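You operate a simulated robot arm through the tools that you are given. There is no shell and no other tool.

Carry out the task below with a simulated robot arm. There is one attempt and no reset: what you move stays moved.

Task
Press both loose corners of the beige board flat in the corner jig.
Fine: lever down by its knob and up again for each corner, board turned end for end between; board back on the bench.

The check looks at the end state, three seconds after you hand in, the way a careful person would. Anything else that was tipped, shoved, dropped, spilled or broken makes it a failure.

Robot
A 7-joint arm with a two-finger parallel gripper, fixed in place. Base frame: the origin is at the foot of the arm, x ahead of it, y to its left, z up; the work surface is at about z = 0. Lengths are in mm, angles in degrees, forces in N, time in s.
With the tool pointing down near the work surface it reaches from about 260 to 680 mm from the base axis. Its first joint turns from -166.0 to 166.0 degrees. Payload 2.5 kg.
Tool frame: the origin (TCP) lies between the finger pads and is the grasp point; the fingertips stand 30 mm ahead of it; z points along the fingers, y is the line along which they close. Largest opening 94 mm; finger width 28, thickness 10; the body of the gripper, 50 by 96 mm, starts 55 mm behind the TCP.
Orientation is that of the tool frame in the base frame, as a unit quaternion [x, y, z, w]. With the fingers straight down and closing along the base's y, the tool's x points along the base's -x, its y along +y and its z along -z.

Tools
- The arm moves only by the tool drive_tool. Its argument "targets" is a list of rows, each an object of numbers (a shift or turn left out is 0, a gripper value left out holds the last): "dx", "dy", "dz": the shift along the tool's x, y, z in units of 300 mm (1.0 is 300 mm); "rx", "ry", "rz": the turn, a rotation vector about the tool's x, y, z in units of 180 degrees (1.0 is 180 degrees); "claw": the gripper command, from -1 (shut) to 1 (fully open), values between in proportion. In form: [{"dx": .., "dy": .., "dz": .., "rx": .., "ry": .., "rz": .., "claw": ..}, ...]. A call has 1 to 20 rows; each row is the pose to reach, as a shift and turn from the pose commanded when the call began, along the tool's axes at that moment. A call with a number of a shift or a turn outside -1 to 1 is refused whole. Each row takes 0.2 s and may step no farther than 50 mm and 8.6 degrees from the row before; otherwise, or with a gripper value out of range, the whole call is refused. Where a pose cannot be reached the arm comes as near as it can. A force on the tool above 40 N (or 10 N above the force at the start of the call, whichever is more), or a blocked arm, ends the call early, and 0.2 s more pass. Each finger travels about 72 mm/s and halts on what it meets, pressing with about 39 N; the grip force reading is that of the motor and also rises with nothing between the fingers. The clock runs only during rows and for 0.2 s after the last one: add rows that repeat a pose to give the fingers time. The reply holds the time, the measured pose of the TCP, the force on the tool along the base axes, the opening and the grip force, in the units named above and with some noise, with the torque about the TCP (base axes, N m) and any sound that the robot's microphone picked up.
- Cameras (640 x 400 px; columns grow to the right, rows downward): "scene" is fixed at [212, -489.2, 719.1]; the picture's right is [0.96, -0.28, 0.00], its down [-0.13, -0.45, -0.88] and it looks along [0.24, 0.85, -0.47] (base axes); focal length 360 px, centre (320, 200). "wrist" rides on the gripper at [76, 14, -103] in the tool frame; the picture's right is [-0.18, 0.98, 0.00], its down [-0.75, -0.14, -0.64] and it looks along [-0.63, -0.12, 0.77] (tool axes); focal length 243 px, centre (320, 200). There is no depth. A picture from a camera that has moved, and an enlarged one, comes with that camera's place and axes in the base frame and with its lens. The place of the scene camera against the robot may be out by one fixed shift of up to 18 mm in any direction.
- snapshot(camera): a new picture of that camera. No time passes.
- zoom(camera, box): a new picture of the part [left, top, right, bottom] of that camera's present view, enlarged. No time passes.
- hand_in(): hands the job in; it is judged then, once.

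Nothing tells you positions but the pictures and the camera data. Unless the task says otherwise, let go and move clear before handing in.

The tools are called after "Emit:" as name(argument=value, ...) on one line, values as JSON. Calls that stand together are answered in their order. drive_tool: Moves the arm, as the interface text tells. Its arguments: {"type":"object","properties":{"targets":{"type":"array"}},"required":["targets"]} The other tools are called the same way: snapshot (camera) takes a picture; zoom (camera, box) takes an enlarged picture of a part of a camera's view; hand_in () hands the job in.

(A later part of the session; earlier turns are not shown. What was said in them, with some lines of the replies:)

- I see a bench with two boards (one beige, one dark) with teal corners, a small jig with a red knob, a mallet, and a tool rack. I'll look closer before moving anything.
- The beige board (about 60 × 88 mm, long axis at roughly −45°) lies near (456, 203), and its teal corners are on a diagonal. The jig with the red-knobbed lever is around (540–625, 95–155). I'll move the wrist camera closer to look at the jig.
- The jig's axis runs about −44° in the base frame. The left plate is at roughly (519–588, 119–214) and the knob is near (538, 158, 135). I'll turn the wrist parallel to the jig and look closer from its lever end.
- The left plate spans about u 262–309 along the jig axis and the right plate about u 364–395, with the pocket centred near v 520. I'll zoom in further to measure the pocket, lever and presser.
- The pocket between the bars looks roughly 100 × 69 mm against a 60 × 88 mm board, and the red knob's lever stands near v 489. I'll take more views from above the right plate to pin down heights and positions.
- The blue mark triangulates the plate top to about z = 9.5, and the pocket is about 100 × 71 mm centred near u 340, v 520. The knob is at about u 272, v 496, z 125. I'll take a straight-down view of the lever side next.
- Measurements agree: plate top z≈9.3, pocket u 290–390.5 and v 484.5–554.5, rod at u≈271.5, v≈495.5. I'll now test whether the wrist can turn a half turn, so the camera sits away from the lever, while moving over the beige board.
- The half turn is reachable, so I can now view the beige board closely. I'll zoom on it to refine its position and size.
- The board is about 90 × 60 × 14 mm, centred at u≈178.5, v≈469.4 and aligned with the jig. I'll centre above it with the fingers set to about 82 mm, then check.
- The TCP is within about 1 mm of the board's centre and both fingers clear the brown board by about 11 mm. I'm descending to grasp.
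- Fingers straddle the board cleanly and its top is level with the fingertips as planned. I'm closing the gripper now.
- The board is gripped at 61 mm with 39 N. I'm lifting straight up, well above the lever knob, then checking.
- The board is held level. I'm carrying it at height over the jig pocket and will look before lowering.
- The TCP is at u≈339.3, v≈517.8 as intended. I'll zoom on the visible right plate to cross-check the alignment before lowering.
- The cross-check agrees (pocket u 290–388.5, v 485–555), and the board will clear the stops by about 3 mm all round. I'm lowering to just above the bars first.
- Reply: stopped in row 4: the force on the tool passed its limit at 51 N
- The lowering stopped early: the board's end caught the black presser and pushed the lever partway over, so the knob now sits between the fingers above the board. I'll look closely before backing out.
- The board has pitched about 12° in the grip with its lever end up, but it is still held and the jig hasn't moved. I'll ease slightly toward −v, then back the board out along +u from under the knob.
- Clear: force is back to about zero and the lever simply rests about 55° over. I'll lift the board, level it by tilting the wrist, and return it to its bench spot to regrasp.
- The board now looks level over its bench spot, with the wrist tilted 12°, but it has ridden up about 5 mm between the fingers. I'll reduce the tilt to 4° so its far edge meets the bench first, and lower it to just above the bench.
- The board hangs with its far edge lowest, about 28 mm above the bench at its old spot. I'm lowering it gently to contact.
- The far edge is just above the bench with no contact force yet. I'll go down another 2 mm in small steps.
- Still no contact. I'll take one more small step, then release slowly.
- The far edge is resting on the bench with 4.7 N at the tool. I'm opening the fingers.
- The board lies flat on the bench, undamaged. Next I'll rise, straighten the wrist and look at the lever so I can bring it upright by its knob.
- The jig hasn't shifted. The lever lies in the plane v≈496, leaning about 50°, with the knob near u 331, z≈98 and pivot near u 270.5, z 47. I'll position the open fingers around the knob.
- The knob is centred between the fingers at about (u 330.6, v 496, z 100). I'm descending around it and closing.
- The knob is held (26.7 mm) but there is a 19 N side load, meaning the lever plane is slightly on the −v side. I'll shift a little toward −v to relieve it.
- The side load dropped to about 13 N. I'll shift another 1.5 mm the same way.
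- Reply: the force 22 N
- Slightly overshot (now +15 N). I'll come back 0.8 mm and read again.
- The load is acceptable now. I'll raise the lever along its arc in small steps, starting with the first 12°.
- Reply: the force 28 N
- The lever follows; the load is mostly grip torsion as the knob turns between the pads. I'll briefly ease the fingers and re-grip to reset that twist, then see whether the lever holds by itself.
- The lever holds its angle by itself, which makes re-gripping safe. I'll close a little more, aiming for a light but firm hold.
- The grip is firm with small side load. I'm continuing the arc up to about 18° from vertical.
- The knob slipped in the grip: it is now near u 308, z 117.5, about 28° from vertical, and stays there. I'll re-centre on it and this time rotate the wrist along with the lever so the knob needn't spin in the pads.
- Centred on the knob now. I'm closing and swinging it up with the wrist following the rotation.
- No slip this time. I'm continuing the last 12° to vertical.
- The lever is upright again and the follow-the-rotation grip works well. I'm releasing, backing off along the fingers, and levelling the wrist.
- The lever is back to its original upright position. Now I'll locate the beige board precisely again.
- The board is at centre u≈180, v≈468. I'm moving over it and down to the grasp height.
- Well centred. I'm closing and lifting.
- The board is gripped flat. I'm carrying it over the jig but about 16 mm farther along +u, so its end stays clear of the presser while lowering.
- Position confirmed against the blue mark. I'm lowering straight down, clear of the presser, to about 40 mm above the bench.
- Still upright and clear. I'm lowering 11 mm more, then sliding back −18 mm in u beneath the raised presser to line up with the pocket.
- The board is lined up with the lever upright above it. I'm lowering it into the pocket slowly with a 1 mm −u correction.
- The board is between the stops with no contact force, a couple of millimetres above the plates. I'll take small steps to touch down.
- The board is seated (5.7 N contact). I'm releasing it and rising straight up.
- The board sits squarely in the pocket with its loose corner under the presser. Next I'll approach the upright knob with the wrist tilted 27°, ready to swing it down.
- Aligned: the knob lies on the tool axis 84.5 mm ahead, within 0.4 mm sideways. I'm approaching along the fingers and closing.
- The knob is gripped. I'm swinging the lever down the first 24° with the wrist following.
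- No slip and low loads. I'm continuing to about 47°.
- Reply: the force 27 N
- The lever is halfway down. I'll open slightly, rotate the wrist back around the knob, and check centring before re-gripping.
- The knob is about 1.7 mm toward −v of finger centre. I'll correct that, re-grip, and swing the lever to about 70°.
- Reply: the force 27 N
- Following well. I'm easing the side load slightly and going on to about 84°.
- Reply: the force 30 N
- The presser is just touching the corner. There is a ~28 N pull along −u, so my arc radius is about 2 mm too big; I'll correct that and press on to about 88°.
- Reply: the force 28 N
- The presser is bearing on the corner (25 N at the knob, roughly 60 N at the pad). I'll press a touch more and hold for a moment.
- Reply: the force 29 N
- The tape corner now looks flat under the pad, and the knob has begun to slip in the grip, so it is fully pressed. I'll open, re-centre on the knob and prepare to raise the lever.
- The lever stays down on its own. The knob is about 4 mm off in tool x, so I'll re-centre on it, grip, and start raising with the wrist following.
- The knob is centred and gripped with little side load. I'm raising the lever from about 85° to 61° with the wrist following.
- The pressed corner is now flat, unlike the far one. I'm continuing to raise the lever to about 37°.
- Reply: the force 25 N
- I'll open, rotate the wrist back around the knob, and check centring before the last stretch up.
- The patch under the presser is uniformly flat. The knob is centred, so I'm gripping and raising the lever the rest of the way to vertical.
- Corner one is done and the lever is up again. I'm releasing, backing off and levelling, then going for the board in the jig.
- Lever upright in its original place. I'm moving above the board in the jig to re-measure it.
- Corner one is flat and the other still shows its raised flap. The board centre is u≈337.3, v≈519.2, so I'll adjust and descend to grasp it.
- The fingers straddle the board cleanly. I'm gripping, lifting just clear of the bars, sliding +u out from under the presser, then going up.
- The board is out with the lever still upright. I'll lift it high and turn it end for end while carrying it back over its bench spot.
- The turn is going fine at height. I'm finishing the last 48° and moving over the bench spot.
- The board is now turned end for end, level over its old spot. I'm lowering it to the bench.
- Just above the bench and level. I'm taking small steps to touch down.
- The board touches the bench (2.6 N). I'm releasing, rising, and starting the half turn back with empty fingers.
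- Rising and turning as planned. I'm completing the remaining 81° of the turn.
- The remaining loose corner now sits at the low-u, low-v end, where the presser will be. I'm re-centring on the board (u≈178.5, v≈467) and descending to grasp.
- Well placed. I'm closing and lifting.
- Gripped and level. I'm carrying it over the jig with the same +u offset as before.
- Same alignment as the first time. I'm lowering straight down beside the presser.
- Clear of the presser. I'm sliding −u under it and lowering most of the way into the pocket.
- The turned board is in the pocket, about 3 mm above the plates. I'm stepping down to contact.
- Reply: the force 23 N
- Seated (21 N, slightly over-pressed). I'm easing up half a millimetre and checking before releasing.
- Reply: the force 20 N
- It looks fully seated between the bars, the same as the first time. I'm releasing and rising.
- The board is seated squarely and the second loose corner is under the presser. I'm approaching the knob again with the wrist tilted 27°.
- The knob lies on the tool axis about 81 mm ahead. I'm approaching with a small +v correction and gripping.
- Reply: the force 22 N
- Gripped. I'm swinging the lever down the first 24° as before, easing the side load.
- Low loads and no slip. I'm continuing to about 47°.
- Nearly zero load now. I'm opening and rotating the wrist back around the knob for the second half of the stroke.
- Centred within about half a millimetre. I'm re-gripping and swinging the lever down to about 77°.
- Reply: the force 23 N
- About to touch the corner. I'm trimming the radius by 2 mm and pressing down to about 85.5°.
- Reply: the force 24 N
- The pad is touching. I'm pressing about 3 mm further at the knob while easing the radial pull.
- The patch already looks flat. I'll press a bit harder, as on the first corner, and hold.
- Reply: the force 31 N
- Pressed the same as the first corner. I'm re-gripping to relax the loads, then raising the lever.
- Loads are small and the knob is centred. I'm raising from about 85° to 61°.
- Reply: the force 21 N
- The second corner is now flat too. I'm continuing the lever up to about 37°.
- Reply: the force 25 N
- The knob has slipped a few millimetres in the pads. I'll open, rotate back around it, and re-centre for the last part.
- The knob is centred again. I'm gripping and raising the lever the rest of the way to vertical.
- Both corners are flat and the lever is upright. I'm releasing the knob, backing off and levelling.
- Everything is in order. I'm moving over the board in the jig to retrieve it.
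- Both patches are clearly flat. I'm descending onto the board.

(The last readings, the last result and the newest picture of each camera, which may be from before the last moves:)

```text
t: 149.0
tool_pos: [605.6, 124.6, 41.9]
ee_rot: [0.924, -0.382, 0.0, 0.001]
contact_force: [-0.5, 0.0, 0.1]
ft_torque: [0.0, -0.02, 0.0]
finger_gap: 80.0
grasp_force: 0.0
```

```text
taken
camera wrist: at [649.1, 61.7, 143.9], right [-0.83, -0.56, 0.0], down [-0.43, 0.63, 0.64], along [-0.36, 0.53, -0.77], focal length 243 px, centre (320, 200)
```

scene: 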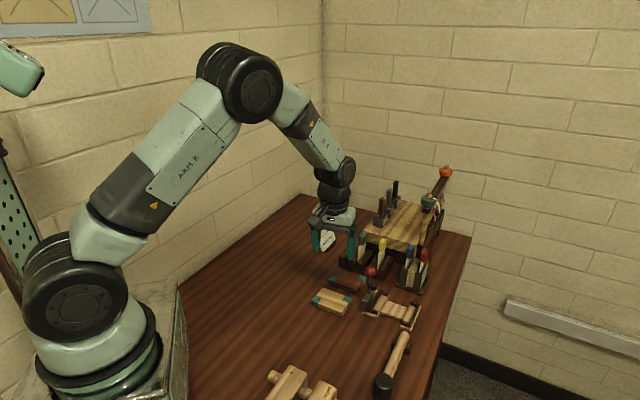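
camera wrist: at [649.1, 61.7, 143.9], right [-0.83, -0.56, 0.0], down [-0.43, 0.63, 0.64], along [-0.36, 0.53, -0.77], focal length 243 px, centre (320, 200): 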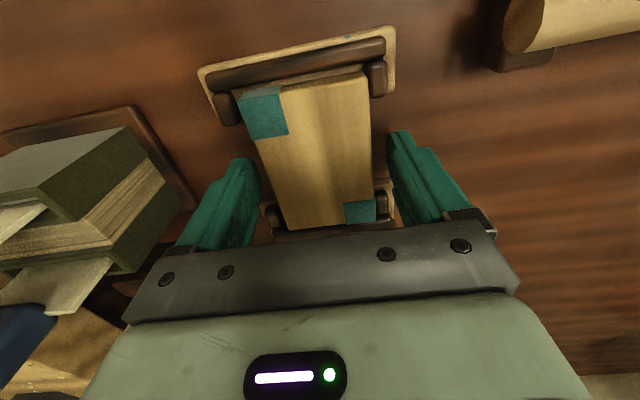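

The fingers straddle the board. I'm gripping, lifting clear of the bars, sliding +u from under the presser, as before.

Emit:
drive_tool(targets=[{"claw": 0.4}, {"claw": -1}, {"claw": -1}, {"claw": -1}, {"dx": 0.003, "dz": -0.01}, {"dx": 0.006, "dz": -0.03}, {"dx": 0.006, "dz": -0.055}, {"dx": 0.006, "dz": -0.077}, {"dx": 0.03, "dz": -0.077}, {"dx": 0.055, "dz": -0.077}, {"dx": 0.072, "dz": -0.077}, {"dx": 0.072, "dz": -0.077}])

Emit:
zoom(camera="scene", box=[350, 250, 430, 325])

Emit:
snapshot(camera="wrist")

```text
t: 151.6
tool_pos: [621.7, 110.9, 63.1]
ee_rot: [0.924, -0.383, -0.002, 0.002]
contact_force: [0.2, 0.7, -0.1]
ft_torque: [0.02, -0.02, 0.0]
finger_gap: 60.7
grasp_force: 39.0
```

```text
5.33 times, centred on (390, 288) of scene
camera zoom: at [212.0, -489.2, 719.1], right [0.96, -0.28, 0.0], down [-0.13, -0.45, -0.88], along [0.24, 0.85, -0.47], focal length 1920 px, centre (-53, -267)
```

zoom: 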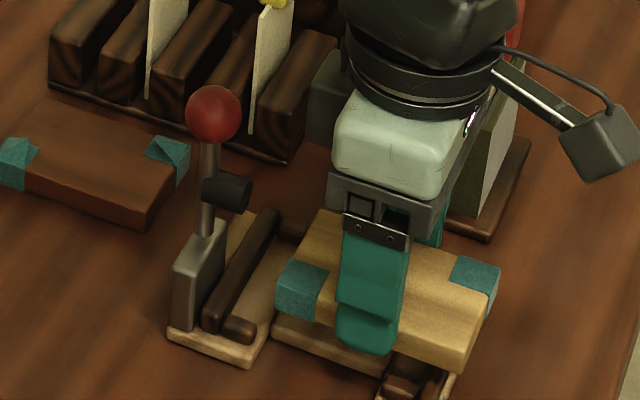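

```text
taken
camera wrist: at [664.3, 46.9, 166.1], right [-0.83, -0.56, 0.0], down [-0.43, 0.63, 0.64], along [-0.36, 0.53, -0.77], focal length 243 px, centre (320, 200)
```

wrist: 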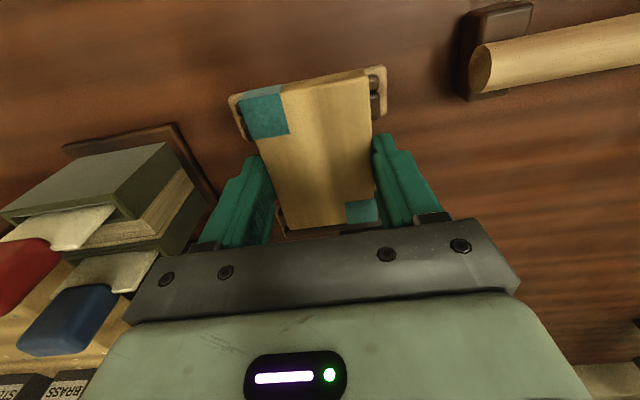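

The board is free of the jig with the lever still upright. I'm lifting high and carrying it back to its bench spot.

Emit:
drive_tool(targets=[{"dz": -0.12}, {"dz": -0.24}, {"dz": -0.36}, {"dz": -0.473}, {"dx": -0.1, "dy": 0.027, "dz": -0.473}, {"dx": -0.22, "dy": 0.06, "dz": -0.473}, {"dx": -0.34, "dy": 0.092, "dz": -0.473}, {"dx": -0.46, "dy": 0.125, "dz": -0.473}, {"dx": -0.56, "dy": 0.152, "dz": -0.473}, {"dx": -0.602, "dy": 0.163, "dz": -0.473}, {"dx": -0.602, "dy": 0.163, "dz": -0.473}])

Emit:
snapshot(camera="wrist")

Emit:
zoom(camera="scene", box=[290, 200, 430, 325])

```text
t: 154.0
tool_pos: [460.0, 204.9, 209.5]
ee_rot: [0.924, -0.383, -0.001, 0.002]
contact_force: [0.0, 0.4, -1.4]
ft_torque: [-0.01, -0.03, 0.0]
finger_gap: 60.9
grasp_force: 38.6
```

```text
taken
camera wrist: at [502.6, 141.0, 310.2], right [-0.83, -0.56, 0.0], down [-0.43, 0.63, 0.64], along [-0.36, 0.53, -0.77], focal length 243 px, centre (320, 200)
```

wrist: 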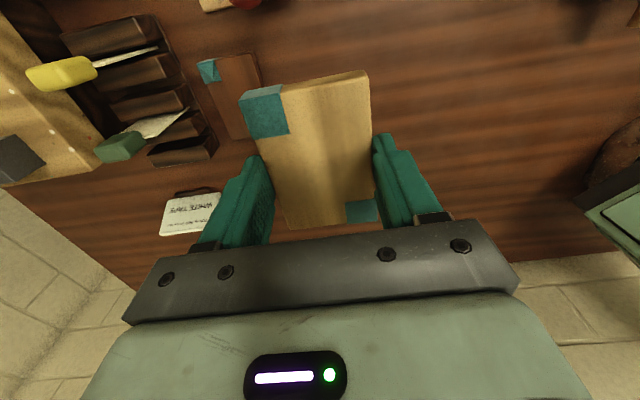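

```text
3.20 times, centred on (360, 262) of scene
camera zoom: at [212.0, -489.2, 719.1], right [0.96, -0.28, 0.0], down [-0.13, -0.45, -0.88], along [0.24, 0.85, -0.47], focal length 1152 px, centre (192, 0)
```

zoom: 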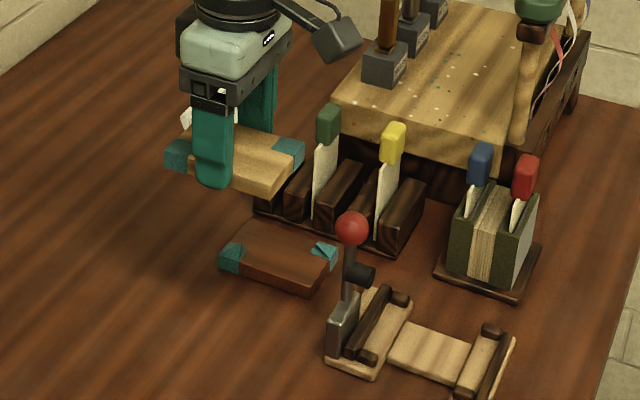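

The board hangs level over its original spot. I'm lowering it to just above the bench.

Emit:
drive_tool(targets=[{"dz": 0.14}, {"dz": 0.28}, {"dz": 0.42}, {"dz": 0.52}, {"dz": 0.562}, {"dz": 0.575}, {"dz": 0.575}])

Emit:
drive_tool(targets=[{"dz": 0.003}, {"dz": 0.006}, {"dz": 0.006}])

```text
t: 155.6
tool_pos: [457.7, 204.1, 35.7]
ee_rot: [0.924, -0.383, 0.0, 0.003]
contact_force: [-0.7, 0.3, 0.0]
ft_torque: [0.0, 0.02, 0.01]
finger_gap: 61.0
grasp_force: 39.3
```

```text
t: 156.4
tool_pos: [459.3, 204.3, 33.1]
ee_rot: [0.924, -0.383, -0.001, 0.001]
contact_force: [-0.2, 0.3, -0.8]
ft_torque: [-0.03, -0.01, 0.01]
finger_gap: 60.9
grasp_force: 39.5
```

Emit:
drive_tool(targets=[{"dz": 0.002}, {"dz": 0.0035}, {"dz": 0.0035}])

```text
t: 157.2
tool_pos: [458.4, 204.2, 32.8]
ee_rot: [0.924, -0.382, 0.0, 0.002]
contact_force: [-0.2, 0.4, -1.2]
ft_torque: [-0.03, 0.0, -0.01]
finger_gap: 60.9
grasp_force: 39.3
```

Emit:
drive_tool(targets=[{"dz": 0.0015}, {"dz": 0.003}, {"dz": 0.003}])

Emit:
zoom(camera="scene", box=[305, 260, 365, 320])

```text
t: 158.0
tool_pos: [458.3, 204.2, 31.2]
ee_rot: [0.924, -0.382, 0.001, 0.0]
contact_force: [-8.3, -5.8, 29.2]
ft_torque: [-0.15, 0.22, 0.02]
finger_gap: 61.1
grasp_force: 39.4
```

```text
6.67 times, centred on (335, 290) of scene
camera zoom: at [212.0, -489.2, 719.1], right [0.96, -0.28, 0.0], down [-0.13, -0.45, -0.88], along [0.24, 0.85, -0.47], focal length 2399 px, centre (220, -400)
```

zoom: 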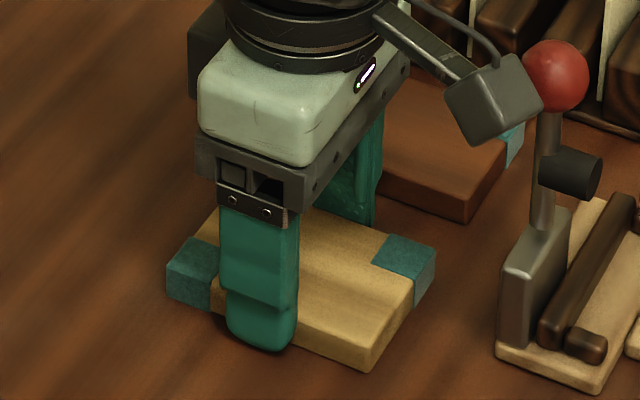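

Firmly on the bench. I'm easing up slightly, opening, and rising clear.

Emit:
drive_tool(targets=[{"dz": -0.002}, {"dz": -0.0025, "claw": 0.33}, {"dz": -0.0025, "claw": 0.42}, {"dz": -0.0025, "claw": 0.55}, {"dz": -0.0025, "claw": 0.7}, {"dz": -0.0025, "claw": 0.7}, {"dz": -0.1}, {"dz": -0.24}, {"dz": -0.38}, {"dz": -0.52}, {"dz": -0.65}, {"dz": -0.65}])

Emit:
snapshot(camera="wrist")

Emit:
snapshot(camera="scene")

Emit:
zoom(camera="scene", box=[300, 250, 430, 335])

Emit:
zoom(camera="wrist", box=[250, 20, 370, 140])

```text
t: 160.6
tool_pos: [459.8, 206.3, 226.4]
ee_rot: [0.924, -0.383, 0.0, 0.002]
contact_force: [0.3, -1.3, -0.8]
ft_torque: [-0.02, 0.0, 0.02]
finger_gap: 79.6
grasp_force: 0.0
```

```text
taken
camera wrist: at [501.6, 142.3, 327.3], right [-0.83, -0.56, 0.0], down [-0.43, 0.63, 0.64], along [-0.36, 0.53, -0.77], focal length 243 px, centre (320, 200)
```

wrist: 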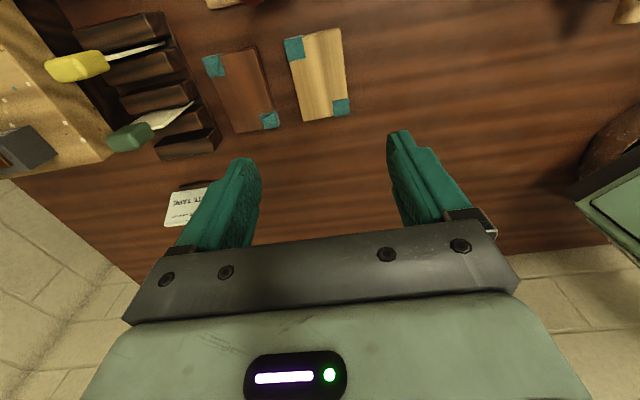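

```text
taken
```

scene: 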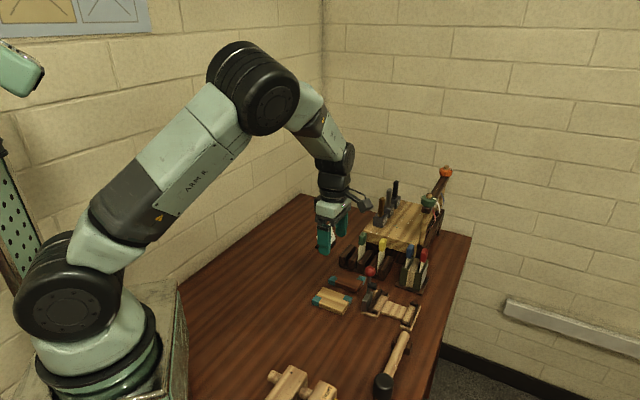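

```text
4.71 times, centred on (365, 292) of scene
camera zoom: at [212.0, -489.2, 719.1], right [0.96, -0.28, 0.0], down [-0.13, -0.45, -0.88], along [0.24, 0.85, -0.47], focal length 1694 px, centre (108, -235)
```

zoom: 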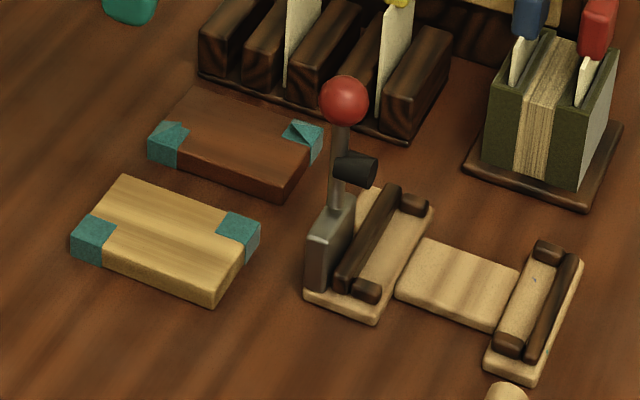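

```text
3.33 times, centred on (310, 80) of wrist
camera zoom: at [501.6, 142.3, 327.3], right [-0.83, -0.56, 0.0], down [-0.43, 0.63, 0.64], along [-0.36, 0.53, -0.77], focal length 809 px, centre (353, 600)
```

zoom: 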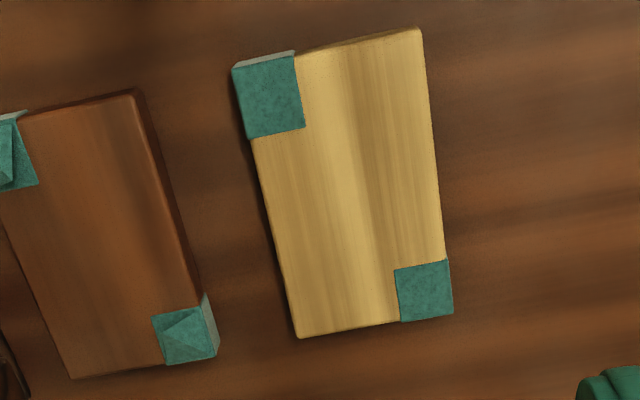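

The beige board is flat on the bench at its original spot with both corners pressed. The lever is upright, the jig and everything else look undisturbed, and the arm is clear, so I'm handing in.

Emit:
hand_in()

```text
The job is handed in.
```

The beige board's two loose corners are both pressed flat. The board is back on the bench in its original spot, turned end for end, and the lever is upright again.

One thing went wrong along the way. On the first attempt to lower the board, its end caught the raised presser, pushed the lever partway over and pitched the board about 12° in the grip. I backed out, set the board down on the bench (its raised end dropped about a centimetre on release) and stood the lever up again by its knob. After that I brought the board in from the side, clear of the presser.

Final pictures show both patches flat, the jig and lever where they started, and no sign that anything else on the bench was disturbed. The job is handed in; no verdict came back with the submission.
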